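You operate a simulated robot arm through the tools that you are given. There is no shell and no other tool. Be economical: measure what you need, move in short steps, check, and stop when the job is done.

You are at the controls of a simulated robot arm. One attempt, no reset.

Task
Bring up job P36 on the screen and lay the brace it lists on top of the screen cart.
Fine: braces are in the jig bench's top drawer; shut it again.

The check looks at the end state, three seconds after you hand in, the way a careful person would. Anything else that was tipped, shoved, dropped, spilled or broken makes it a failure.

Robot
A 7-joint arm with a two-finger parallel gripper on a trunk, on a base that drives. Base frame: it is fixed to the floor where the robot stands at the start and does not move with it; the origin is under the middle of the robot, x ahead of it, y to its left, z up. Units: cm, rad, N and s.
With the tool pointing down near the work surface it reaches from about 22 to 74 cm from the robot's upright axis, wherever it stands. Its first joint turns from -2.897 to 2.897 rad. Places, roughly: plan screen [80, -50, 150]; top drawer of the jig bench [-20, -60, 70]; top of the screen cart [40, -40, 90]. Payload 3.91 kg.
The TCP is the grasp point between the finger pads, 3 cm short of the fingertips. In the tool frame z runs along the fingers and y along their closing line. The gripper opens to 11 cm. The fingers are 2 cm wide and 1 cm thick; the gripper's body (4.8 by 11.2 cm) begins 5.5 cm behind the TCP.
Orientation is told as [roll, pitch, yaw] about the base's x, y, z axes, in that order, counted from this pose: with the fingers straight down and closing along the base's y, the tool's x points along the base's -x, its y along +y and its z along -z.

Tools
- The arm moves only by the tool arm_command. Its argument "rows" is a list of rows, each a list of 3 entries, a list of its own where there are three numbers: the finger opening in cm, from 0 to 11, then the shift along the base's x, y, z in units of 25 mm (1.0 is 25 mm), then the turn, a rotation vector about the base's x, y, z in units of 6 degrees (1.0 is 6 degrees). In form: [[fingers, [dx, dy, dz], [wx, wy, wz]], ...]. A call has 1 to 8 rows; each row shifts and turns the commanded pose from where the row before left it. A call with a number of a shift or a turn outside -1 to 1 is refused whole. Each row takes 0.2 s and may step no farther than 5 cm and 0.15 rad from the row before; otherwise, or with a gripper value out of range, the whole call is refused. A pose out of reach is approached as far as the arm can. The call stops where the force on the tool passes 40 N (or 10 N more than at its start, if that is more) or the arm is blocked; 0.2 s more then pass. Each finger travels about 15.3 cm/s and halts on what it meets, pressing with about 31 N; the grip force reading is that of the motor and also rises with nothing between the fingers. The clock runs only during rows and for 0.2 s after the last one: add rows that do not move to give the fingers time. The reply holds the time, the measured pose of the TCP, the force on the tool along the base axes, the opening and the grip force, in the units named above and with some noise, with the torque about the TCP (base axes, N m) and any sound that the robot's microphone picked up.
- Cameras (640 x 400 px; columns grow to the right, rows downward): "scene" is now at [-3.37, 9.76, 157.49]; the picture's right is [-0.77, -0.63, -0.00], its down [-0.54, 0.66, -0.53] and it looks along [0.33, -0.41, -0.85] (base axes); focal length 214 px, centre (320, 200). "wrist" rides on the gripper at [7.7, 0.7, -11.4] in the tool frame; the picture's right is [-0.09, 1.00, 0.00], its down [-0.80, -0.07, -0.59] and it looks along [-0.59, -0.05, 0.80] (tool axes); focal length 270 px, centre (320, 200).
- capture(camera): a new picture of that camera. The clock stands still meanwhile.
- lift_body(by): slides the trunk up (or, below 0, down) by that many cm; the arm and the scene camera ride with it, the base frame stays. It gives what a move gives, with no picture.
- base_move(legs): drives the robot by 1 to 6 legs, each [ahead, turn to the left] in cm and rad, along the robot's own axes; the way and the turn of a leg run together, so that a leg with both is an arc; at most 150 cm and 3.142 rad a leg. The arm and the cameras ride along, it lands a little off, and it stops where it bumps. It gives what a move gives.
- aim_head(pan, tilt): turns the head with the scene camera to pan (to the left, within 2.705 rad either way) and tilt (down, from -0.506 to 1.204), counted from straight ahead of the robot. It gives what a move gives.
- probe_pixels(camera, pixels): for up to 12 pixels [column, row] of the newest picture of that camera ("zoom" is the newest enlarged one), the place [x, y, z] in the base frame of the surface seen there, good to about 0.3 cm. The clock stands still meanwhile.
- inspect(camera, box): a new picture of the part [left, top, right, bottom] of that camera's present view, enlarged. The clock stands still meanwhile.
- close_job(): hands the job in; it is judged then, once.

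Keep the steps short. Do not move on a guess: measure, check each grasp and each placing, and mend mistakes. In all there are 80 turns and 68 pictures (those below and enlarged ones count). Leave the gripper open and the arm clear of the work at the hand-in unless told otherwise, and finish with a single line.

The tools are called after ">>>" as a command line: name --argument value ..., lists and objects as JSON in quotes. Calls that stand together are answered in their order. arm_command: Moves the arm, as the interface text tells. Its arguments: {"type":"object","properties":{"rows":{"type":"array","items":{"type":"array"}}},"required":["rows"]} The other tools are called the same way: lift_body (by) slides the trunk up or down; base_move (legs) drives the base; aim_head (pan, tilt) turns the head that bears the scene camera; capture (camera) takes a picture; probe_pixels (camera, pixels) gives the place of the surface under pixels of a picture; inspect (camera, box) takes an enlarged picture of a part of a camera's view; close_job () hands the job in.

At the start:

```text
clock: 0.0
eef_pos: [-6.25, -36.84, 118.33]
tool_rot: [0.001, -0.001, 0.0]
contact_force: [0.8, -0.6, -0.1]
ft_torque: [-0.01, -0.02, 0.02]
gripper_width: 11.0
grip_force: 0.2
trunk travel left (down, up): [-57.5, 3.5]
robot x, y, heading: [0.04, 0.36, -0.003]
head pan, tilt: [-0.885, 1.018]
```

scene: 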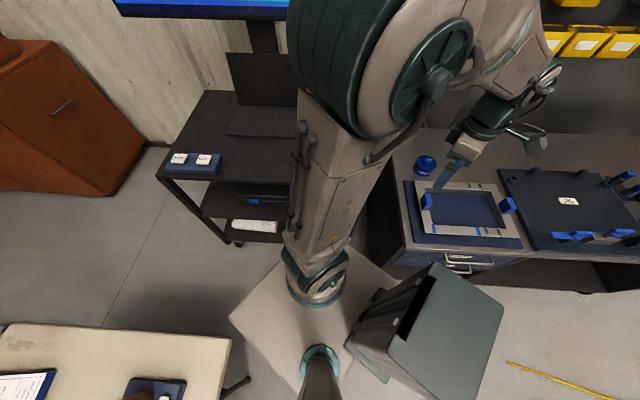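
wrist: 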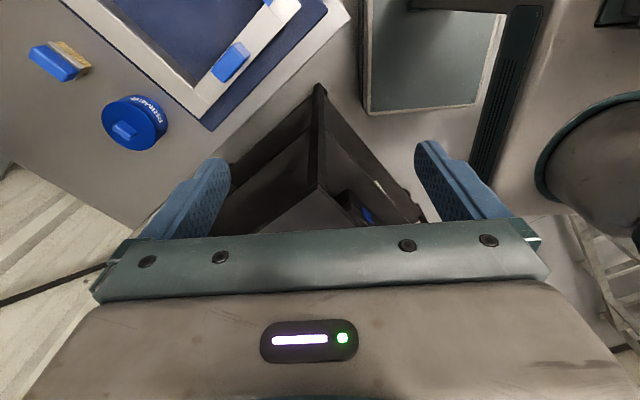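

I see the cart with two white buttons around (190,160) and the jig bench on the right. First I'll look up at the screen.

>>> aim_head --pan -0.5 --tilt 0.3

>>> capture --camera "scene"

```text
clock: 1.1
eef_pos: [-6.1, -36.97, 118.43]
tool_rot: [-0.001, 0.0, 0.0]
contact_force: [-0.2, 0.0, -0.6]
ft_torque: [-0.01, 0.01, -0.01]
gripper_width: 11.01
grip_force: 0.2
trunk travel left (down, up): [-57.5, 3.5]
robot x, y, heading: [-0.29, -0.43, 0.001]
head pan, tilt: [-0.499, 0.3]
```

```text
65 pictures are left
```

scene: 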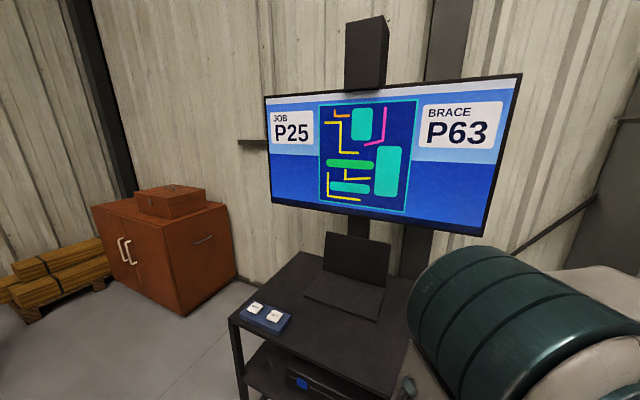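

The screen shows job P25 / brace P63. The cart has two buttons at (255,308) and (274,316); I'll enlarge them to read them and measure.

>>> inspect --camera "scene" --box '[220, 280, 316, 340]'

>>> probe_pixels --camera "scene" --pixels '[[255, 308], [274, 316], [265, 320], [300, 253], [232, 318], [408, 280], [340, 300], [350, 262], [370, 340], [390, 150]]'

```text
6.67 times, centred on (268, 310) of scene
```

zoom: 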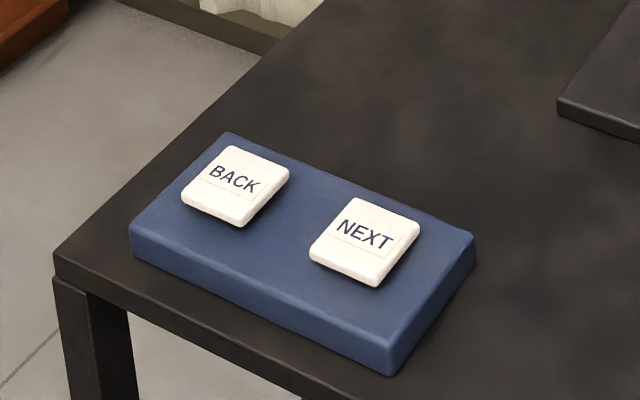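

```text
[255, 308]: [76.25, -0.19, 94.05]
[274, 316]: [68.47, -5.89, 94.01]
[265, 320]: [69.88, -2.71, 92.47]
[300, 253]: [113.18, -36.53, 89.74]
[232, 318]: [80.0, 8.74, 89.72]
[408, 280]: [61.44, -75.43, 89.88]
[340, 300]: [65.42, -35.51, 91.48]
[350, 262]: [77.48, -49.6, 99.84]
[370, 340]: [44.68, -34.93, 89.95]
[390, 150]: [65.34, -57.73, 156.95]
```

NEXT is at (68.5,-5.9,94). I'll close the fingers and swing the arm round toward it at height 118, well above the cart.

>>> arm_command --rows '[[8, [1, 0.1, 0], [0, 0, 0]], [5, [1, 0.1, 0], [0, 0, 0]], [2, [1, 0.1, 0], [0, 0, 0]], [0, [1, 0.2, 0], [0, 0, 0]], [0, [1, 0.3, 0], [0, 0, 0]], [0, [1, 0.4, 0], [0, 0, 0]], [0, [1, 0.5, 0], [0, 0, 0]], [0, [1, 0.6, 0], [0, 0, 0]]]'

>>> arm_command --rows '[[0, [1, 0.8, 0], [0, 0, 0]], [0, [1, 1, 0], [0, 0, 0]], [0, [1, 1, 0], [0, 0, 0]], [0, [1, 1, 0], [0, 0, 0]], [0, [1, 1, 0], [0, 0, 0]], [0, [1, 1, 0], [0, 0, 0]], [0, [1, 1, 0], [0, 0, 0]], [0, [1, 1, 0], [0, 0, 0]]]'

```text
clock: 2.9
eef_pos: [13.94, -31.14, 118.31]
tool_rot: [0.001, 0.002, -0.001]
contact_force: [0.2, -0.6, 0.9]
ft_torque: [-0.04, 0.03, 0.01]
gripper_width: 0.0
grip_force: 30.7
trunk travel left (down, up): [-57.5, 3.5]
robot x, y, heading: [0.04, -0.33, -0.0]
head pan, tilt: [-0.499, 0.3]
```

```text
clock: 4.7
eef_pos: [34.21, -11.55, 118.4]
tool_rot: [0.0, 0.0, -0.001]
contact_force: [-0.1, -0.7, 0.2]
ft_torque: [0.0, 0.02, -0.02]
gripper_width: 0.01
grip_force: 31.4
trunk travel left (down, up): [-57.5, 3.5]
robot x, y, heading: [-0.03, 0.18, -0.002]
head pan, tilt: [-0.499, 0.3]
```

No errors so far. Next I extend to above NEXT, ending with the fingertip a few cm over it.

>>> arm_command --rows '[[0, [1, 0.16, 0], [0, 0, 0]], [0, [1, 0.16, 0], [0, 0, 0]], [0, [1, 0.16, 0], [0, 0, 0]], [0, [1, 0.16, 0], [0, 0, 0]], [0, [1, 0.16, 0], [0, 0, 0]], [0, [1, 0.16, 0], [0, 0, 0]], [0, [1, 0.16, 0], [0, 0, 0]]]'

>>> arm_command --rows '[[0, [1, 0.16, -1], [0, 0, 0]], [0, [1, 0.16, -1], [0, 0, 0]], [0, [1, 0.16, -1], [0, 0, 0]], [0, [1, 0.16, -1], [0, 0, 0]], [0, [1, 0.16, -1], [0, 0, 0]], [0, [1, 0.16, -1], [0, 0, 0]], [0, [0.7, 0.16, 0], [0, 0, 0]]]'

>>> capture --camera "scene"

```text
clock: 6.3
eef_pos: [51.39, -8.79, 118.3]
tool_rot: [0.001, 0.0, 0.001]
contact_force: [0.2, 1.0, -0.5]
ft_torque: [0.04, -0.01, 0.0]
gripper_width: 0.0
grip_force: 30.6
trunk travel left (down, up): [-57.5, 3.5]
robot x, y, heading: [0.21, 0.01, -0.004]
head pan, tilt: [-0.499, 0.3]
```

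```text
clock: 7.9
eef_pos: [68.03, -6.0, 103.2]
tool_rot: [0.0, 0.001, 0.001]
contact_force: [-0.1, 0.5, 0.1]
ft_torque: [0.0, 0.0, 0.0]
gripper_width: 0.0
grip_force: 31.2
trunk travel left (down, up): [-57.5, 3.5]
robot x, y, heading: [-0.23, 0.01, 0.0]
head pan, tilt: [-0.499, 0.3]
```

```text
63 pictures are left
```

scene: 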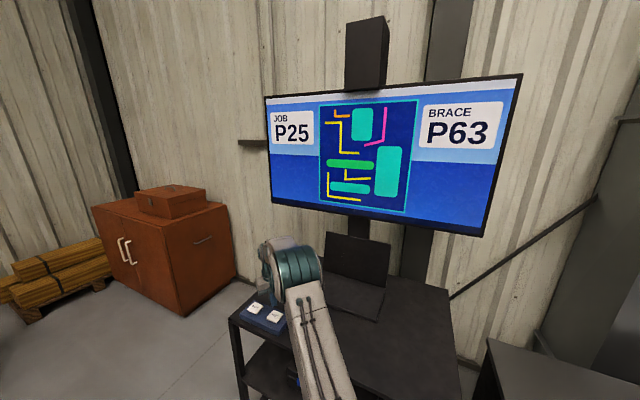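

I can't see the fingertip over the button in this view, so I'll check with an enlarged view and the wrist camera.

>>> inspect --camera "scene" --box '[224, 225, 352, 345]'

>>> capture --camera "wrist"

>>> probe_pixels --camera "scene" --pixels '[[254, 309], [274, 316], [300, 260], [272, 252]]'

```text
3.33 times, centred on (288, 285) of scene
```

zoom: 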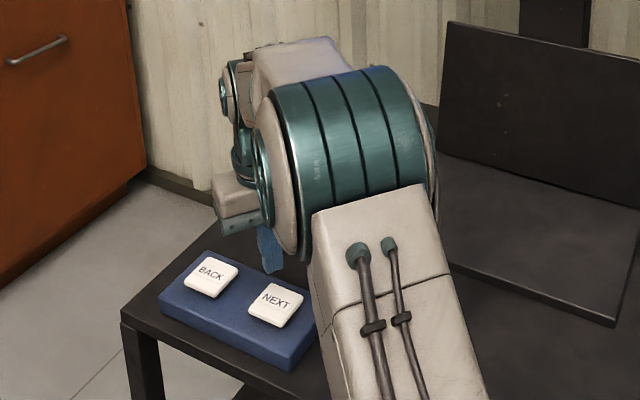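

```text
61 pictures are left
```

wrist: 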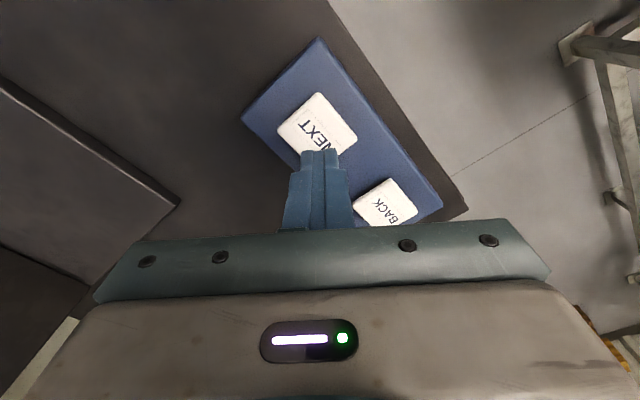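

```text
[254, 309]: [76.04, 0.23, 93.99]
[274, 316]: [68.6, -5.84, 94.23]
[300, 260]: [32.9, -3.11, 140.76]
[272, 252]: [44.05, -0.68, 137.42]
```

The fingertip is just above NEXT (wrist view, tip at (320,152)). I go down to just above the cap.

>>> arm_command --rows '[[0, [0.2, 0, -1], [0, 0, 0]], [0, [0, 0, -1], [0, 0, 0]], [0, [0, 0, -0.2], [0, 0, 0]]]'

>>> arm_command --rows '[[0, [0, 0, -0.2], [0, 0, 0]], [0, [0, 0, -0.15], [0, 0, 0]]]'

>>> inspect --camera "scene" --box '[224, 70, 544, 270]'

```text
clock: 8.7
eef_pos: [68.63, -6.12, 97.71]
tool_rot: [0.001, 0.001, 0.0]
contact_force: [0.6, -0.2, 0.4]
ft_torque: [0.02, 0.04, 0.01]
gripper_width: 0.02
grip_force: 30.7
trunk travel left (down, up): [-57.5, 3.5]
robot x, y, heading: [-0.04, -0.27, 0.002]
head pan, tilt: [-0.499, 0.3]
```

```text
clock: 9.3
eef_pos: [68.56, -5.95, 96.91]
tool_rot: [0.0, 0.0, 0.001]
contact_force: [1.1, -1.5, 1.0]
ft_torque: [-0.02, -0.02, -0.03]
gripper_width: 0.02
grip_force: 30.7
trunk travel left (down, up): [-57.5, 3.5]
robot x, y, heading: [-0.1, -0.04, -0.002]
head pan, tilt: [-0.499, 0.3]
```

```text
2.00 times, centred on (384, 170) of scene
```

zoom: 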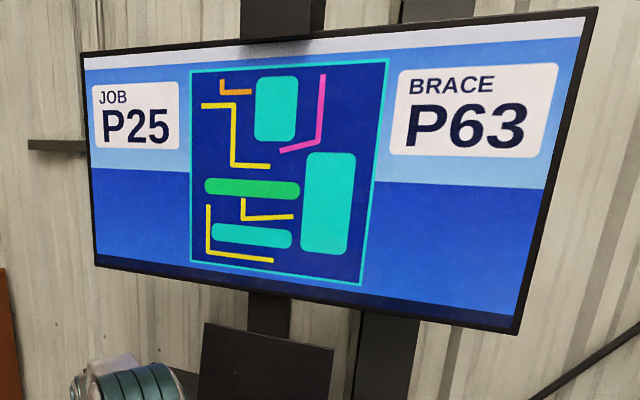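

Light contact (about 1 N), the screen unchanged. I press a little further.

>>> arm_command --rows '[[0, [0, 0, -0.1], [0, 0, 0]], [0, [0, 0, -0.05], [0, 0, 0]]]'

>>> inspect --camera "scene" --box '[224, 70, 544, 270]'

```text
clock: 9.9
eef_pos: [68.53, -6.05, 96.73]
tool_rot: [0.0, -0.002, -0.001]
contact_force: [-0.1, 0.5, 4.3]
ft_torque: [0.01, 0.01, -0.04]
gripper_width: 0.0
grip_force: 31.2
trunk travel left (down, up): [-57.5, 3.5]
robot x, y, heading: [-0.07, 0.12, -0.001]
head pan, tilt: [-0.499, 0.3]
heard: click
```

```text
2.00 times, centred on (384, 170) of scene
```

zoom: 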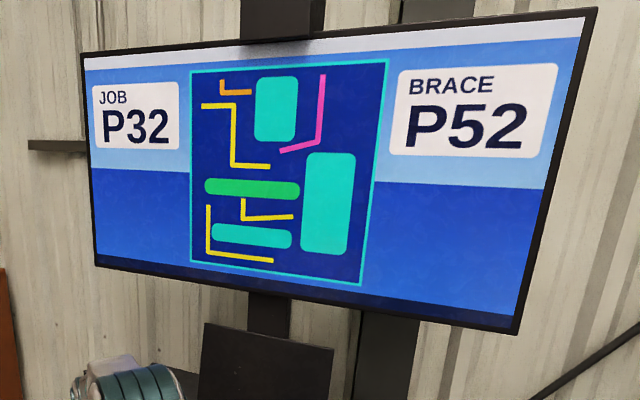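

A click: the screen now reads P32 / P52. I release and press once more.

>>> arm_command --rows '[[0, [0, 0, 0.5], [0, 0, 0]], [0, [0, 0, 0], [0, 0, 0]], [0, [0, 0, -0.4], [0, 0, 0]], [0, [0, 0, -0.1], [0, 0, 0]]]'

>>> inspect --camera "scene" --box '[224, 70, 544, 270]'

```text
clock: 10.9
eef_pos: [68.57, -6.06, 96.64]
tool_rot: [0.0, -0.001, 0.0]
contact_force: [-2.1, 1.3, 5.1]
ft_torque: [0.0, 0.11, -0.02]
gripper_width: 0.0
grip_force: 31.2
trunk travel left (down, up): [-57.5, 3.5]
robot x, y, heading: [-0.02, -0.02, -0.003]
head pan, tilt: [-0.499, 0.3]
heard: click
```

```text
2.00 times, centred on (384, 170) of scene
```

zoom: 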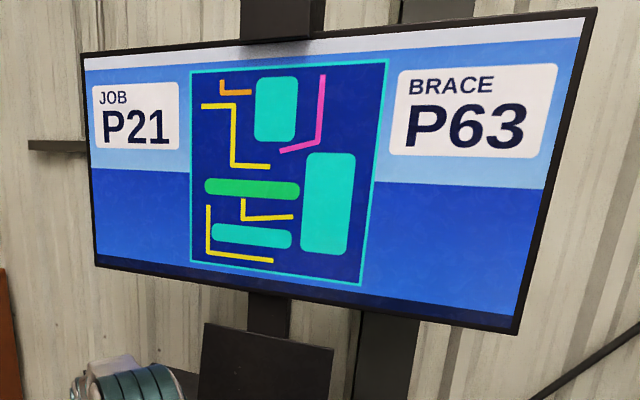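

Now P21 / P63. Again.

>>> arm_command --rows '[[0, [0, 0, 0.5], [0, 0, 0]], [0, [0, 0, 0], [0, 0, 0]], [0, [0, 0, -0.4], [0, 0, 0]], [0, [0, 0, -0.1], [0, 0, 0]]]'

>>> inspect --camera "scene" --box '[224, 70, 544, 270]'

```text
clock: 11.9
eef_pos: [68.57, -5.94, 96.67]
tool_rot: [0.0, -0.001, -0.001]
contact_force: [0.0, 0.8, 2.4]
ft_torque: [0.0, 0.06, -0.03]
gripper_width: 0.0
grip_force: 30.9
trunk travel left (down, up): [-57.5, 3.5]
robot x, y, heading: [0.26, 0.41, -0.001]
head pan, tilt: [-0.499, 0.3]
heard: click
```

```text
2.00 times, centred on (384, 170) of scene
```

zoom: 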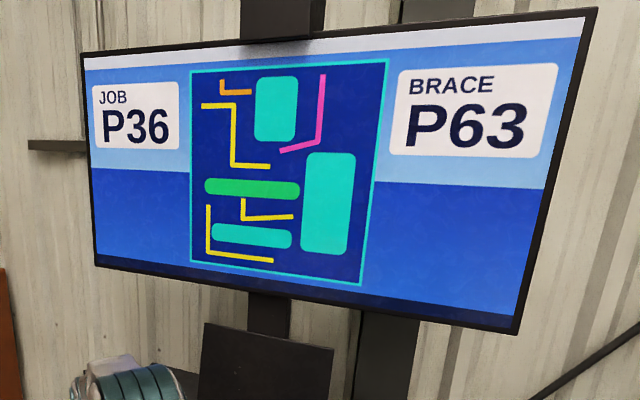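

Job P36 is up, listing brace P63. I lift off, back away, and look toward the bench and drawer.

>>> arm_command --rows '[[0, [0, 0, 1], [0, 0, 0]], [0, [0, 0, 1], [0, 0, 0]], [0, [0, 0, 1], [0, 0, 0]], [0, [-1, 0, 1], [0, 0, 0]], [0, [-1, -0.1, 1], [0, 0, 0]], [0, [-1, -0.1, 1], [0, 0, 0]], [0, [-1, -0.1, 1], [0, 0, 0]], [0, [-1, -0.1, 1], [0, 0, 0]]]'

>>> aim_head --pan -1.5 --tilt 0.85

>>> capture --camera "scene"

```text
clock: 13.7
eef_pos: [56.0, -7.31, 116.75]
tool_rot: [-0.002, 0.001, 0.0]
contact_force: [0.9, 0.4, 0.5]
ft_torque: [-0.01, -0.01, -0.03]
gripper_width: 0.0
grip_force: 30.7
trunk travel left (down, up): [-57.5, 3.5]
robot x, y, heading: [0.08, 0.12, 0.004]
head pan, tilt: [-0.499, 0.3]
```

```text
clock: 14.9
eef_pos: [56.17, -7.38, 116.65]
tool_rot: [0.0, 0.001, 0.0]
contact_force: [-0.1, 1.0, -0.7]
ft_torque: [0.0, -0.03, -0.03]
gripper_width: 0.03
grip_force: 31.0
trunk travel left (down, up): [-57.5, 3.5]
robot x, y, heading: [0.03, -0.04, 0.0]
head pan, tilt: [-1.499, 0.85]
```

```text
56 pictures are left
```

scene: 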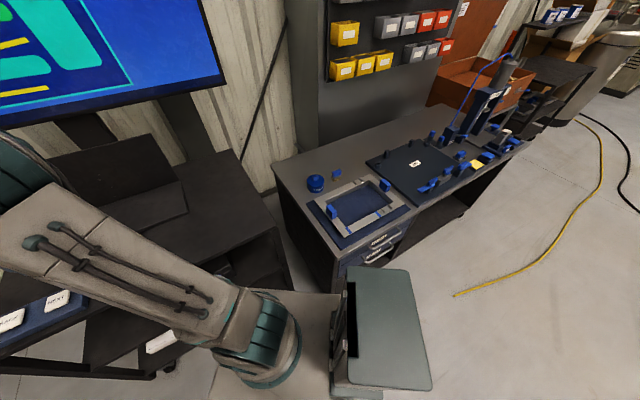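

I see two drawer handles at about (380,240) and (380,256), and a grey box at (385,330) near the robot. I'll measure them.

>>> probe_pixels --camera "scene" --pixels '[[381, 240], [381, 257], [362, 270], [405, 225], [390, 285], [420, 370], [365, 350], [405, 210], [340, 262], [275, 170], [315, 185], [345, 240]]'

>>> inspect --camera "scene" --box '[290, 160, 450, 280]'

```text
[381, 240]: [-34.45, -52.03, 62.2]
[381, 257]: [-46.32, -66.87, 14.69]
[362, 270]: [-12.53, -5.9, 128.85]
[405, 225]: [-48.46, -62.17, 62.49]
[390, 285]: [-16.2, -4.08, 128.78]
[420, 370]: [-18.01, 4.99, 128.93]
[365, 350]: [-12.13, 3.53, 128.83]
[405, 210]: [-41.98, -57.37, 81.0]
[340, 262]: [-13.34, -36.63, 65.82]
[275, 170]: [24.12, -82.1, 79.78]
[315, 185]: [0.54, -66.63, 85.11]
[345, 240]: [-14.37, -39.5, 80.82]
```

```text
3.33 times, centred on (370, 220) of scene
```

zoom: 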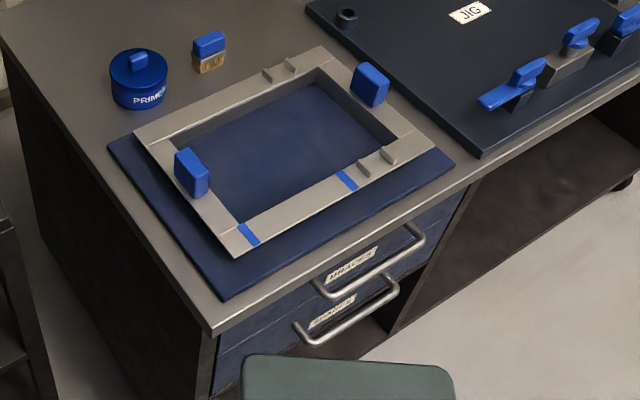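

The grey box is the robot's own rear body. To get the drawer comfortably on the robot's side I'd turn the base right; first I retract the arm and check the clearance around the base.

>>> arm_command --rows '[[0, [-1, -0.2, 0], [0, 0, 0]], [0, [-1, -0.2, 0], [0, 0, 0]], [0, [-1, -0.2, 0], [0, 0, 0]], [0, [-1, -0.2, 0], [0, 0, 0]], [0, [-1, -0.2, 0], [0, 0, 0]], [0, [-1, -0.2, 0], [0, 0, 0]], [0, [-0.8, -0.2, 0], [0, 0, 0]]]'

>>> aim_head --pan -1.1 --tilt 1.2

>>> capture --camera "scene"

```text
clock: 16.6
eef_pos: [38.83, -10.58, 116.68]
tool_rot: [0.001, 0.001, 0.0]
contact_force: [-0.1, -0.6, -0.3]
ft_torque: [0.0, 0.03, 0.01]
gripper_width: 0.01
grip_force: 31.5
trunk travel left (down, up): [-57.5, 3.5]
robot x, y, heading: [-0.02, 0.17, 0.003]
head pan, tilt: [-1.499, 0.85]
```

```text
clock: 17.4
eef_pos: [38.92, -10.91, 116.69]
tool_rot: [-0.001, -0.001, -0.001]
contact_force: [-0.4, 0.9, 0.9]
ft_torque: [-0.02, -0.02, -0.02]
gripper_width: 0.0
grip_force: 31.3
trunk travel left (down, up): [-57.5, 3.5]
robot x, y, heading: [-0.24, 0.19, -0.0]
head pan, tilt: [-1.1, 1.201]
```

```text
54 pictures are left
```

scene: 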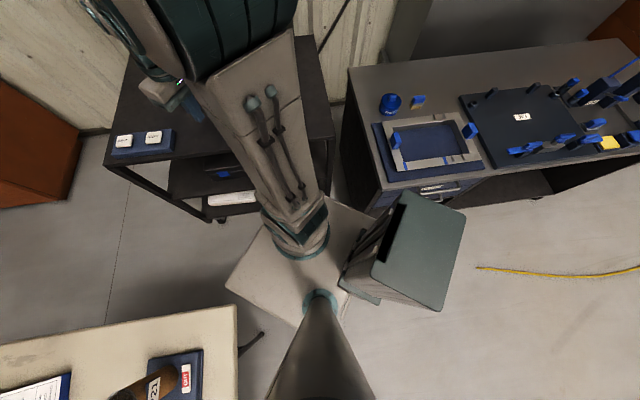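

>>> probe_pixels --camera "scene" --pixels '[[229, 284], [336, 198], [300, 322], [216, 214], [200, 218], [236, 306], [322, 196], [290, 245], [375, 205], [262, 335], [280, 40], [240, 185]]'

>>> inspect --camera "scene" --box '[180, 160, 400, 340]'

```text
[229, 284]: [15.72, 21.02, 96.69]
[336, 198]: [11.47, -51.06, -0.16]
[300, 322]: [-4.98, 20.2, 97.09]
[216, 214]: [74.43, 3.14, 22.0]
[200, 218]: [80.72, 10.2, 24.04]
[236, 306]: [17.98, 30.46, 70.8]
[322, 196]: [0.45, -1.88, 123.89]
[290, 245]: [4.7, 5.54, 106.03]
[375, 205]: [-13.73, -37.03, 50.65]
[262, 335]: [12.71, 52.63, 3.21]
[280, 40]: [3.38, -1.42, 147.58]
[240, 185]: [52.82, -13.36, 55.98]
```

```text
2.22 times, centred on (290, 250) of scene
```

zoom: 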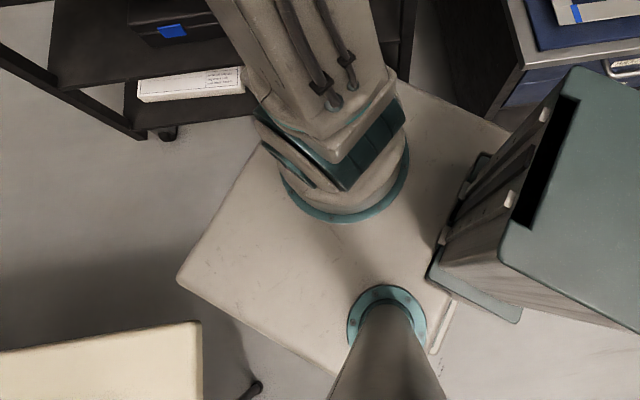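

Clear space all round (nearest things over 30 cm, at the plate radius of about 26). I turn the base right by 0.9 rad and look at the handles.

>>> base_move --legs '[[0, -0.9]]'

>>> aim_head --pan -1.1 --tilt 0.9

>>> capture --camera "scene"

```text
clock: 20.2
eef_pos: [15.43, -37.34, 116.62]
tool_rot: [0.0, 0.0, -0.91]
contact_force: [-0.1, -0.2, -0.3]
ft_torque: [0.0, 0.01, 0.0]
gripper_width: 0.01
grip_force: 30.7
trunk travel left (down, up): [-57.5, 3.5]
robot x, y, heading: [0.08, -0.11, -0.912]
head pan, tilt: [-1.1, 1.201]
```

```text
clock: 21.0
eef_pos: [15.41, -37.2, 116.58]
tool_rot: [0.0, 0.001, -0.911]
contact_force: [-0.3, 0.3, -1.0]
ft_torque: [0.02, 0.01, 0.01]
gripper_width: 0.0
grip_force: 31.1
trunk travel left (down, up): [-57.5, 3.5]
robot x, y, heading: [0.1, 0.08, -0.91]
head pan, tilt: [-1.1, 0.901]
```

```text
52 pictures are left
```

scene: 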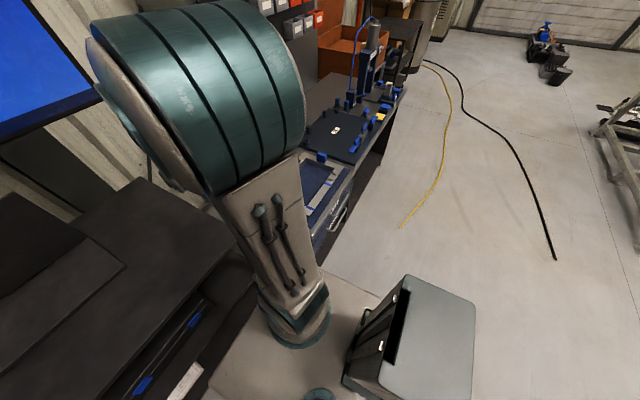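

Now the handles show at about (340,215). Enlarge and measure.

>>> inspect --camera "scene" --box '[290, 150, 386, 250]'

```text
4.00 times, centred on (338, 200) of scene
```

zoom: 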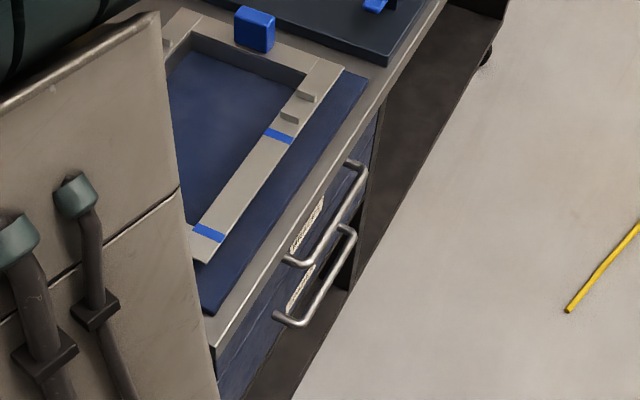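

>>> probe_pixels --camera "zoom" --pixels '[[302, 264], [325, 238], [342, 212], [356, 187], [365, 168], [310, 310], [330, 283], [300, 235], [330, 195], [213, 349], [388, 90], [368, 135]]'

```text
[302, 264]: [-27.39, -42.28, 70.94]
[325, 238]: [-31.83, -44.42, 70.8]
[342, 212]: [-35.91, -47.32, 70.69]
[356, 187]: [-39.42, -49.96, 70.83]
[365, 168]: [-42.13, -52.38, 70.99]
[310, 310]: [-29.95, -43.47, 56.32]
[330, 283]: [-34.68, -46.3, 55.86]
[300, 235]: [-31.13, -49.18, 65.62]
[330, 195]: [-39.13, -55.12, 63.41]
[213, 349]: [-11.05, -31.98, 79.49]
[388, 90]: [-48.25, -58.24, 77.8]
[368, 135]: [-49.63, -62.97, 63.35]
```

The top handle bar runs (-27,-42)→(-42,-52), z≈70.8; the drawer pulls out along about (-0.56,0.83). Facing it squarely would be best, so I check the floor behind and to the right (hoses, obstacles) before driving.

>>> probe_pixels --camera "scene" --pixels '[[402, 227], [430, 190], [447, 140], [555, 258], [530, 180]]'

>>> aim_head --pan -2.3 --tilt 0.8

>>> capture --camera "scene"

```text
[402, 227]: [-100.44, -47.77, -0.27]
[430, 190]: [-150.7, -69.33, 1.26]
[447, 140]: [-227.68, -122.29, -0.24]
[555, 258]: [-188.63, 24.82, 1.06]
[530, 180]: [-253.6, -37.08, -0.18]
```

```text
clock: 22.4
eef_pos: [15.5, -37.42, 116.56]
tool_rot: [-0.001, 0.0, -0.911]
contact_force: [-0.8, -0.4, -0.3]
ft_torque: [-0.01, -0.02, 0.01]
gripper_width: 0.01
grip_force: 31.5
trunk travel left (down, up): [-57.5, 3.5]
robot x, y, heading: [-0.32, -0.33, -0.908]
head pan, tilt: [-2.3, 0.799]
```

```text
50 pictures are left
```

scene: 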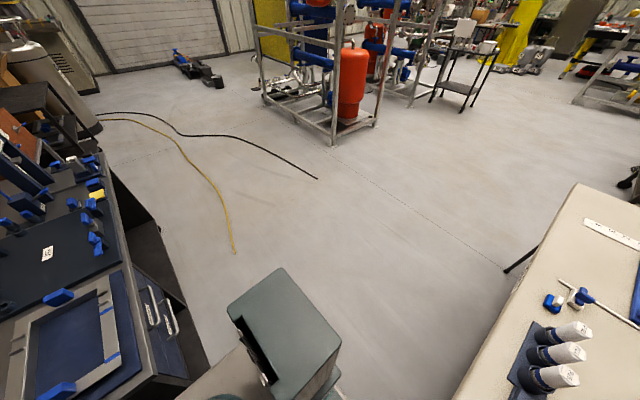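

Open floor behind. I measure the table's edge on the right.

>>> probe_pixels --camera "scene" --pixels '[[578, 188], [505, 305], [465, 385], [507, 270], [235, 252]]'

```text
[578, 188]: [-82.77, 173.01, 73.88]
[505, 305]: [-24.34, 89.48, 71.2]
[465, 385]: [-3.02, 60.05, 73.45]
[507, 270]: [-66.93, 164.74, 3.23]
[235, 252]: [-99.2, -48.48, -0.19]
```

The way is clear. Plan: turn back left 0.86, reverse 68 cm, turn right 0.93 – this ends about 60 cm squarely in front of the drawer.

>>> base_move --legs '[[0, 0.86], [-68, 0], [0, -0.93]]'

>>> aim_head --pan 0 --tilt 0.9

>>> capture --camera "scene"

```text
clock: 30.8
eef_pos: [-56.08, -35.1, 116.61]
tool_rot: [0.001, 0.0, -0.983]
contact_force: [0.1, -0.5, 0.6]
ft_torque: [0.0, -0.03, 0.0]
gripper_width: 0.0
grip_force: 30.6
trunk travel left (down, up): [-57.5, 3.5]
robot x, y, heading: [-69.09, 3.01, -0.981]
head pan, tilt: [-2.3, 0.799]
```

```text
clock: 32.9
eef_pos: [-56.04, -35.21, 116.61]
tool_rot: [0.001, 0.0, -0.983]
contact_force: [-0.2, 0.3, 1.0]
ft_torque: [-0.02, 0.0, 0.0]
gripper_width: 0.0
grip_force: 31.3
trunk travel left (down, up): [-57.5, 3.5]
robot x, y, heading: [-68.93, 3.06, -0.977]
head pan, tilt: [0.0, 0.901]
```

```text
49 pictures are left
```

scene: 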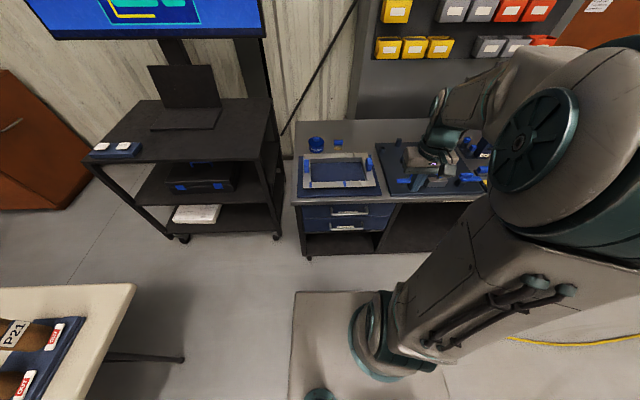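

Good frontal view: drawer handles at (347,212) and (347,226). Enlarge.

>>> inspect --camera "scene" --box '[284, 180, 412, 260]'

```text
5.00 times, centred on (348, 220) of scene
```

zoom: 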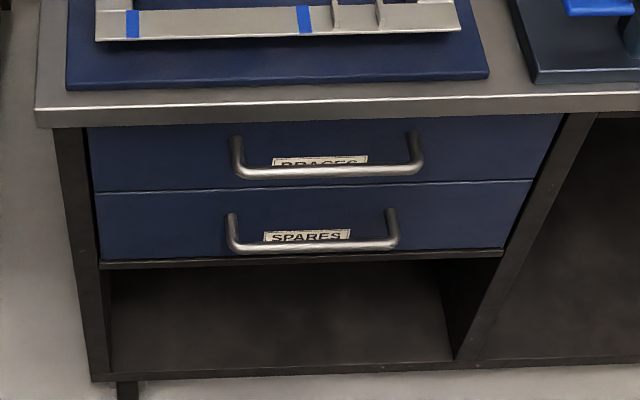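

>>> probe_pixels --camera "zoom" --pixels '[[250, 172], [325, 171], [400, 169], [240, 150], [120, 140], [540, 140], [120, 170], [60, 112], [500, 102], [300, 245], [150, 183], [480, 176]]'

>>> capture --camera "wrist"

```text
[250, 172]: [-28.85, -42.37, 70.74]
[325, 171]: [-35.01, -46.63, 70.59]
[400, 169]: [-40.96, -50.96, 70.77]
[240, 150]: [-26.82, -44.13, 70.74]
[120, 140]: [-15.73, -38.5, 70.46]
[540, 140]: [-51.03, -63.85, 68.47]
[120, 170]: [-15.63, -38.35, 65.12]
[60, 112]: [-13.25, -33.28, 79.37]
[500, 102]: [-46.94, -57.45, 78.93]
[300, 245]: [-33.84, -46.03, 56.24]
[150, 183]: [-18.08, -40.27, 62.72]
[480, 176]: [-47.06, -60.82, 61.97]
```

```text
47 pictures are left
```

wrist: 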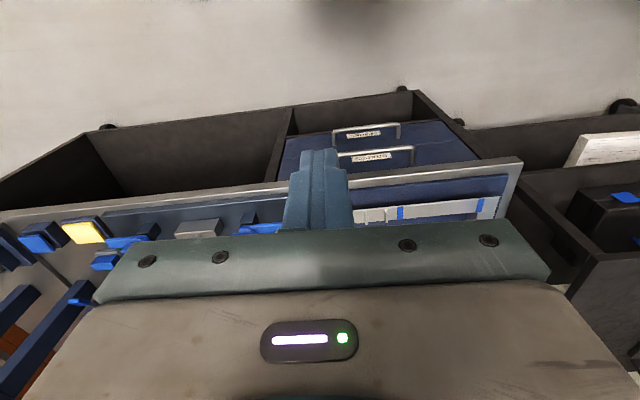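

Readings: drawer front is along d=(-0.81,-0.58), its outward normal n=(-0.58,0.81); bar centre ≈(-34.3,-46.6,70.3), only 1.3 cm outside the bench-top edge, so I must come in tilted. First lower the trunk 30 cm, then yaw the gripper so that it closes across the bar.

>>> lift_body --by -30

>>> arm_command --rows '[[2, [0.42, -0.1, 0], [0, 0, 0.96]], [5, [0.42, -0.1, 0], [0, 0, 0.96]], [5, [0.42, -0.1, 0], [0, 0, 0.96]], [5, [0.42, -0.1, 0], [0, 0, 0.96]], [5, [0.42, -0.1, 0], [0, 0, 0.96]], [5, [0.42, -0.1, 0], [0, 0, 0.96]], [5, [0.42, -0.1, 0], [0, 0, 0.96]], [5, [0.42, -0.1, 0], [0, 0, 0.96]]]'

>>> arm_command --rows '[[5, [0.42, -0.1, 0], [0, 0, 0.96]], [5, [0.42, -0.1, 0], [0, 0, 0.96]], [5, [0.42, -0.1, 0], [0, 0, 0.96]], [5, [0.42, -0.1, 0], [0, 0, 0.96]], [5, [0.42, -0.1, 0], [0, 0, 0.96]], [5, [0.42, -0.1, 0], [0, 0, 0.96]], [5, [0.42, -0.1, 0], [0, 0, 0.96]], [5, [0.42, -0.1, 0], [0, 0, 0.96]]]'

```text
clock: 35.9
eef_pos: [-56.07, -35.27, 86.55]
tool_rot: [0.001, -0.001, -0.982]
contact_force: [-0.1, -0.5, -0.2]
ft_torque: [0.01, -0.01, 0.0]
gripper_width: 0.02
grip_force: 30.7
trunk travel left (down, up): [-27.5, 33.5]
robot x, y, heading: [-68.72, 3.24, -0.986]
head pan, tilt: [0.0, 0.901]
```

```text
clock: 37.7
eef_pos: [-47.64, -37.26, 86.6]
tool_rot: [-0.001, 0.001, -0.177]
contact_force: [0.4, 0.4, -0.1]
ft_torque: [0.02, -0.01, -0.01]
gripper_width: 5.0
grip_force: 0.1
trunk travel left (down, up): [-27.5, 33.5]
robot x, y, heading: [-68.89, 3.17, -0.979]
head pan, tilt: [0.0, 0.901]
```

```text
clock: 39.5
eef_pos: [-39.35, -39.32, 86.65]
tool_rot: [0.001, -0.001, 0.627]
contact_force: [-0.3, -0.4, -0.8]
ft_torque: [-0.04, 0.01, 0.01]
gripper_width: 5.0
grip_force: 0.1
trunk travel left (down, up): [-27.5, 33.5]
robot x, y, heading: [-69.12, 3.33, -0.983]
head pan, tilt: [0.0, 0.901]
```

Yaw is right (0.627). Now tilt the fingers inward about the bar's axis, 60° in all, while dropping toward bar height outside the bench edge.

>>> arm_command --rows '[[5, [0, 0, 0], [-0.813, -0.583, 0]], [5, [0, 0, 0], [-0.813, -0.583, 0]], [5, [0, 0, 0], [-0.813, -0.583, 0]], [5, [0, 0, 0], [-0.813, -0.583, 0]], [5, [0, 0, 0], [-0.813, -0.583, 0]], [5, [0, 0, -0.5], [-0.813, -0.583, 0]], [5, [0, 0, -0.5], [-0.813, -0.583, 0]], [5, [0, 0, -0.5], [-0.813, -0.583, 0]]]'

>>> arm_command --rows '[[5, [0, 0, -0.7], [-0.813, -0.583, 0]], [5, [0, 0, -0.7], [-0.813, -0.583, 0]], [5, [0, 0, -0.8], [0, 0, 0]], [5, [0, 0, -0.8], [0, 0, 0]]]'

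>>> capture --camera "scene"

>>> capture --camera "wrist"

```text
clock: 41.3
eef_pos: [-39.3, -39.14, 82.81]
tool_rot: [-0.838, 0.002, 0.625]
contact_force: [1.2, -0.1, 0.0]
ft_torque: [0.03, 0.0, -0.02]
gripper_width: 5.01
grip_force: 0.0
trunk travel left (down, up): [-27.5, 33.5]
robot x, y, heading: [-68.49, 3.19, -0.987]
head pan, tilt: [0.0, 0.901]
```

```text
clock: 42.3
eef_pos: [-39.07, -39.39, 75.26]
tool_rot: [-1.047, 0.004, 0.625]
contact_force: [-0.2, 0.0, -0.7]
ft_torque: [0.0, 0.02, 0.0]
gripper_width: 5.01
grip_force: 0.1
out of reach, approached as far as the arm can: row 4
trunk travel left (down, up): [-27.5, 33.5]
robot x, y, heading: [-68.85, 3.3, -0.981]
head pan, tilt: [0.0, 0.901]
```

```text
46 pictures are left
```

scene: 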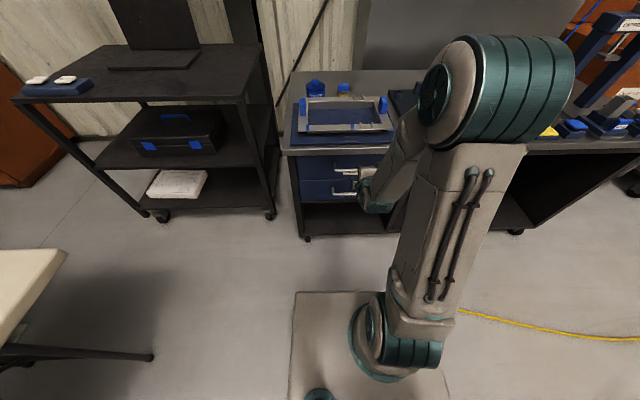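

```text
45 pictures are left
```

wrist: 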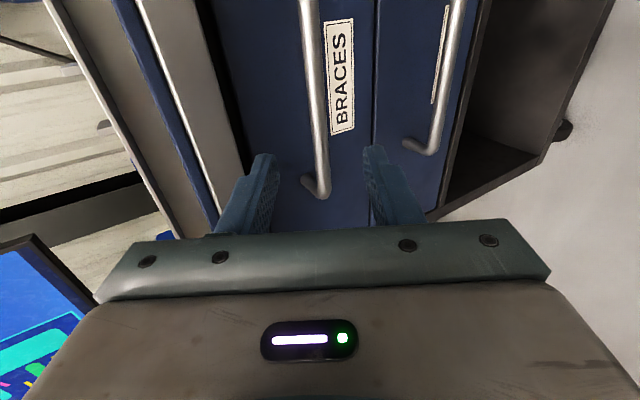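

The bar (col 318) sits midway between the fingers (262, 375). I advance 8.5 cm along the fingers so the bar enters between the pads.

>>> arm_command --rows '[[5, [0.43, -0.6, -0.425], [0, 0, 0]], [5, [0.43, -0.6, -0.425], [0, 0, 0]], [5, [0.43, -0.6, -0.425], [0, 0, 0]]]'

>>> capture --camera "wrist"

```text
clock: 43.1
eef_pos: [-35.64, -44.15, 72.16]
tool_rot: [-1.05, 0.002, 0.623]
contact_force: [-0.4, 0.5, 0.1]
ft_torque: [0.02, 0.01, 0.0]
gripper_width: 5.02
grip_force: 0.0
trunk travel left (down, up): [-27.5, 33.5]
robot x, y, heading: [-69.02, 3.13, -0.98]
head pan, tilt: [0.0, 0.901]
```

```text
44 pictures are left
```

wrist: 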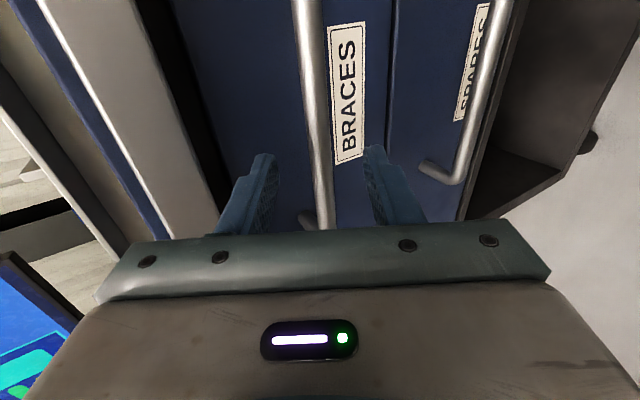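

The bar is entering between the pads; one more step and close.

>>> arm_command --rows '[[5, [0.4, -0.56, -0.4], [0, 0, 0]], [3, [0, 0, 0], [0, 0, 0]], [0, [0, 0, 0], [0, 0, 0]], [0, [0, 0, 0], [0, 0, 0]], [0, [0, 0, 0], [0, 0, 0]]]'

>>> capture --camera "wrist"

```text
clock: 44.3
eef_pos: [-34.72, -45.36, 71.15]
tool_rot: [-1.05, 0.003, 0.624]
contact_force: [-0.1, 0.3, 0.4]
ft_torque: [0.0, 0.0, 0.17]
gripper_width: 1.36
grip_force: 45.1
trunk travel left (down, up): [-27.5, 33.5]
robot x, y, heading: [-69.17, 3.05, -0.981]
head pan, tilt: [0.0, 0.901]
```

```text
43 pictures are left
```

wrist: 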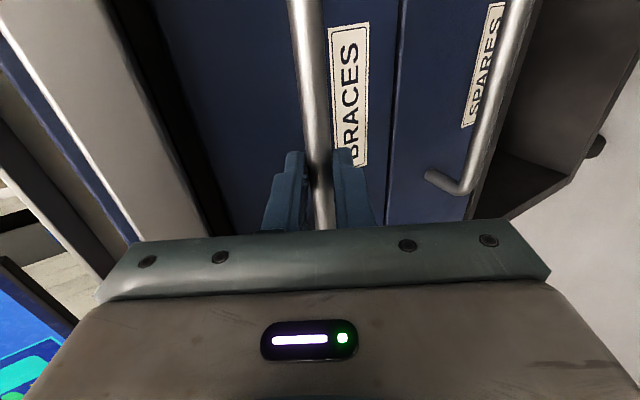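

The bar is gripped (1.36 cm). I pull the drawer by backing the base, first 8 cm.

>>> base_move --legs '[[-8, 0]]'

>>> capture --camera "scene"

```text
clock: 45.4
eef_pos: [-39.43, -38.7, 71.32]
tool_rot: [-1.048, 0.003, 0.618]
contact_force: [-8.4, -5.8, 2.5]
ft_torque: [-0.36, 0.4, -0.33]
gripper_width: 1.38
grip_force: 45.5
trunk travel left (down, up): [-27.5, 33.5]
robot x, y, heading: [-73.52, 9.81, -0.986]
head pan, tilt: [0.0, 0.901]
```

```text
42 pictures are left
```

scene: 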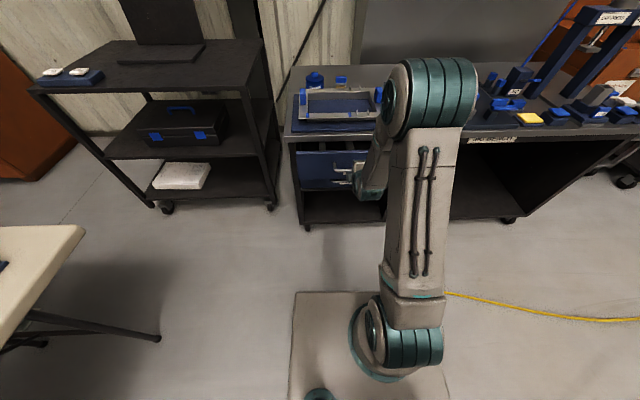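

The drawer is following. There is a 10 N side load; I relieve it with a small shift along the bar, then pull 14 cm more.

>>> arm_command --rows '[[0, [-0.2, -0.14, 0], [0, 0, 0]]]'

>>> base_move --legs '[[-14, 0]]'

>>> aim_head --pan 0.0 --tilt 0.9

>>> inspect --camera "scene" --box '[240, 40, 480, 220]'

```text
clock: 45.8
eef_pos: [-39.45, -38.83, 71.26]
tool_rot: [-1.048, 0.003, 0.627]
contact_force: [14.2, 11.6, -0.1]
ft_torque: [-0.01, 0.09, -0.63]
gripper_width: 1.39
grip_force: 45.0
trunk travel left (down, up): [-27.5, 33.5]
robot x, y, heading: [-73.42, 9.87, -0.978]
head pan, tilt: [0.0, 0.901]
```

```text
clock: 47.1
eef_pos: [-47.58, -27.67, 71.33]
tool_rot: [-1.048, 0.003, 0.615]
contact_force: [-2.7, -1.6, 1.6]
ft_torque: [-0.56, 0.7, -0.93]
gripper_width: 1.37
grip_force: 45.0
trunk travel left (down, up): [-27.5, 33.5]
robot x, y, heading: [-81.13, 21.22, -0.985]
head pan, tilt: [0.0, 0.901]
```

```text
clock: 47.7
eef_pos: [-47.64, -27.54, 71.18]
tool_rot: [-1.048, 0.004, 0.616]
contact_force: [0.1, -0.1, 0.8]
ft_torque: [-0.19, 0.27, -0.09]
gripper_width: 1.35
grip_force: 44.7
trunk travel left (down, up): [-27.5, 33.5]
robot x, y, heading: [-80.91, 21.26, -0.987]
head pan, tilt: [0.0, 0.901]
```

```text
2.22 times, centred on (360, 130) of scene
```

zoom: 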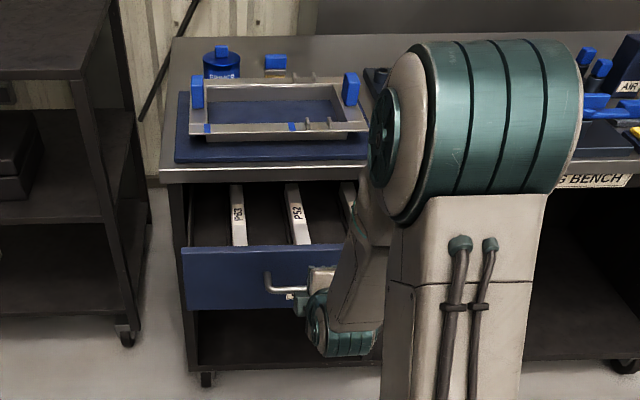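

The drawer is open about 22 cm; a brace labelled P63 is at (238,213) of the enlarged view, P52 next to it. I'll pull another 8 cm to expose more, then look.

>>> base_move --legs '[[-8, 0]]'

>>> inspect --camera "scene" --box '[240, 40, 480, 220]'

>>> probe_pixels --camera "zoom" --pixels '[[238, 190], [238, 212], [238, 235], [292, 190], [298, 215], [230, 250], [190, 250], [180, 172], [265, 230], [210, 220]]'

```text
clock: 48.8
eef_pos: [-52.28, -21.04, 71.31]
tool_rot: [-1.049, 0.003, 0.61]
contact_force: [-17.0, -10.5, 0.7]
ft_torque: [-0.65, 0.83, -0.92]
gripper_width: 1.39
grip_force: 44.7
trunk travel left (down, up): [-27.5, 33.5]
robot x, y, heading: [-85.72, 28.07, -0.986]
head pan, tilt: [0.0, 0.901]
```

```text
2.22 times, centred on (360, 130) of scene
```

zoom: 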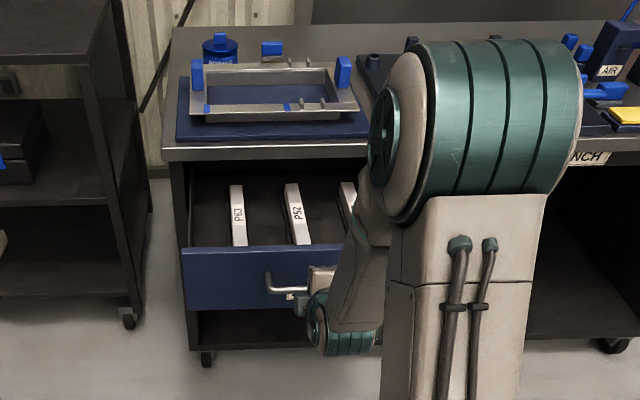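

```text
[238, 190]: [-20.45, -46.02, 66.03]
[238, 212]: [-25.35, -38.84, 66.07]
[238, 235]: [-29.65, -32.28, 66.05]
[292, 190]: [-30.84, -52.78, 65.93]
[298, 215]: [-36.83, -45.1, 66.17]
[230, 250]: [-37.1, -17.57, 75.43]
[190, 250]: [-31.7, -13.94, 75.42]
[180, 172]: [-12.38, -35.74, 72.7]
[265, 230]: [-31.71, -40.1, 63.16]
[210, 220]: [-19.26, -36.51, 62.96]
```

Brace tops are at z≈66 on a floor at 63; drawer front rim 75.4; the bench top overhangs the brace's back end. I relieve the side load and pull a few cm more.

>>> arm_command --rows '[[0, [-0.2, -0.14, 0], [0, 0, 0]]]'

>>> base_move --legs '[[-5, 0]]'

>>> inspect --camera "scene" --box '[240, 40, 480, 220]'

>>> probe_pixels --camera "zoom" --pixels '[[238, 178], [238, 200], [238, 235], [230, 250], [190, 250]]'

```text
clock: 49.2
eef_pos: [-52.26, -20.98, 71.25]
tool_rot: [-1.047, 0.007, 0.621]
contact_force: [13.3, 9.5, 0.4]
ft_torque: [-0.13, 0.21, -0.41]
gripper_width: 1.36
grip_force: 44.8
trunk travel left (down, up): [-27.5, 33.5]
robot x, y, heading: [-85.37, 28.18, -0.983]
head pan, tilt: [0.0, 0.901]
```

```text
clock: 50.1
eef_pos: [-55.25, -16.95, 71.24]
tool_rot: [-1.047, 0.005, 0.616]
contact_force: [20.4, 14.7, 1.3]
ft_torque: [0.16, -0.29, 1.04]
gripper_width: 1.34
grip_force: 44.5
trunk travel left (down, up): [-27.5, 33.5]
robot x, y, heading: [-88.39, 32.56, -0.984]
head pan, tilt: [0.0, 0.901]
```

```text
2.22 times, centred on (360, 130) of scene
```

zoom: 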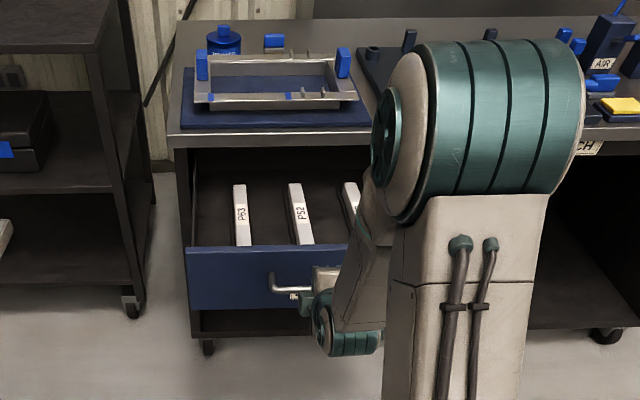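

```text
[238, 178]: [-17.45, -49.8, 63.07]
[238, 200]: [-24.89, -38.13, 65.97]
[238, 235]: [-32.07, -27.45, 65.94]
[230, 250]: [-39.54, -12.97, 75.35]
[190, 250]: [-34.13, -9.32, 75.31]
```

Open 34.6 cm now, ample. I release the handle and back off.

>>> arm_command --rows '[[0, [0.1, 0.07, 0], [0, 0, 0]], [3, [0, 0, 0], [0, 0, 0]], [5, [0, 0, 0], [0, 0, 0]], [5, [-0.2, 0.28, 0.2], [0, 0, 0]], [5, [-0.2, 0.28, 0.2], [0, 0, 0]]]'

>>> base_move --legs '[[-12, 0]]'

>>> capture --camera "scene"

```text
clock: 51.3
eef_pos: [-56.13, -15.44, 72.22]
tool_rot: [-1.048, 0.005, 0.613]
contact_force: [0.0, 0.0, -1.0]
ft_torque: [0.02, 0.01, 0.01]
gripper_width: 5.0
grip_force: 0.1
trunk travel left (down, up): [-27.5, 33.5]
robot x, y, heading: [-88.13, 31.8, -0.983]
head pan, tilt: [0.0, 0.901]
```

```text
clock: 52.5
eef_pos: [-62.65, -5.47, 72.23]
tool_rot: [-1.047, 0.003, 0.62]
contact_force: [0.8, 0.4, 1.4]
ft_torque: [0.01, 0.0, -0.02]
gripper_width: 5.01
grip_force: 0.1
trunk travel left (down, up): [-27.5, 33.5]
robot x, y, heading: [-95.11, 42.19, -0.979]
head pan, tilt: [0.0, 0.901]
```

```text
38 pictures are left
```

scene: 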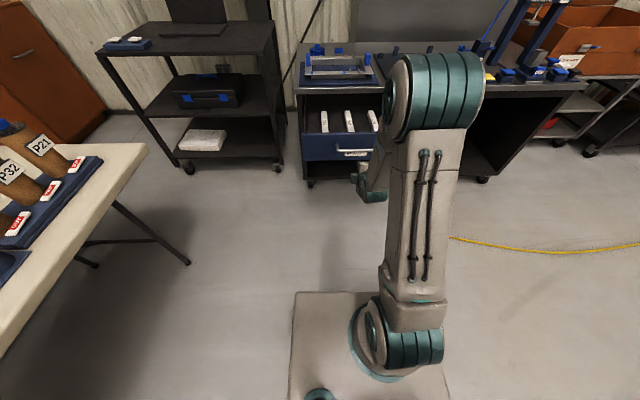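

Handle released, drawer stays open. Now raise the trunk, un-tilt and yaw the gripper back so that it closes across the braces.

>>> lift_body --by 25

>>> arm_command --rows '[[6, [0, 0, 0.5], [0.813, 0.583, 0]], [6, [0, 0, 0.5], [0.813, 0.583, 0]], [6, [0, 0, 0.5], [0.813, 0.583, 0]], [6, [0, 0, 0.5], [0.813, 0.583, 0]], [6, [0, 0, 0], [0.813, 0.583, 0]], [6, [0, 0, 0], [0.813, 0.583, 0]], [6, [0, 0, 0], [0.813, 0.583, 0]], [6, [0, 0, 0], [0.813, 0.583, 0]]]'

>>> arm_command --rows '[[6, [0, 0, 0], [0.813, 0.583, 0]], [6, [0, 0, 0], [0.813, 0.583, 0]], [6, [0, 0, 0], [0, 0, -1]], [6, [0, 0, 0], [0, 0, -1]], [6, [0, 0, 0], [0, 0, -1]], [6, [0, 0, 0], [0, 0, -1]], [6, [0, 0, 0], [0, 0, -1]], [6, [0, 0, 0], [0, 0, -1]]]'

>>> arm_command --rows '[[6, [0, 0, 0], [0, 0, -1]], [6, [0, 0, 0], [0, 0, -1]], [6, [0, 0, 0], [0, 0, -1]], [6, [0, 0, 0], [0, 0, -1]], [6, [0, 0, 0], [0, 0, -1]], [6, [0, 0, 0], [0, 0, -1]], [6, [0, 0, 0], [0, 0, -1]], [6, [0, 0, 0], [0, 0, -1]]]'

```text
clock: 55.1
eef_pos: [-62.67, -5.43, 97.14]
tool_rot: [-1.047, 0.003, 0.618]
contact_force: [0.4, -0.1, 0.5]
ft_torque: [0.02, 0.0, 0.01]
gripper_width: 5.01
grip_force: 0.0
trunk travel left (down, up): [-52.5, 8.5]
robot x, y, heading: [-94.69, 41.98, -0.985]
head pan, tilt: [0.0, 0.901]
```

```text
clock: 56.9
eef_pos: [-62.59, -5.44, 102.34]
tool_rot: [-0.21, 0.006, 0.623]
contact_force: [-0.4, 0.1, 0.7]
ft_torque: [0.03, 0.0, -0.01]
gripper_width: 5.98
grip_force: 0.1
trunk travel left (down, up): [-52.5, 8.5]
robot x, y, heading: [-94.97, 42.3, -0.979]
head pan, tilt: [0.0, 0.901]
```

```text
clock: 58.7
eef_pos: [-62.51, -5.42, 102.29]
tool_rot: [-0.001, 0.006, -0.004]
contact_force: [-0.3, 1.0, 1.2]
ft_torque: [-0.02, -0.03, 0.03]
gripper_width: 6.01
grip_force: 0.2
trunk travel left (down, up): [-52.5, 8.5]
robot x, y, heading: [-95.03, 42.34, -0.986]
head pan, tilt: [0.0, 0.901]
```

```text
clock: 60.5
eef_pos: [-62.47, -5.39, 102.27]
tool_rot: [0.0, 0.005, -0.844]
contact_force: [0.3, 0.0, 0.4]
ft_torque: [-0.02, -0.02, 0.0]
gripper_width: 6.02
grip_force: 0.1
trunk travel left (down, up): [-52.5, 8.5]
robot x, y, heading: [-95.01, 42.26, -0.981]
head pan, tilt: [0.0, 0.901]
```

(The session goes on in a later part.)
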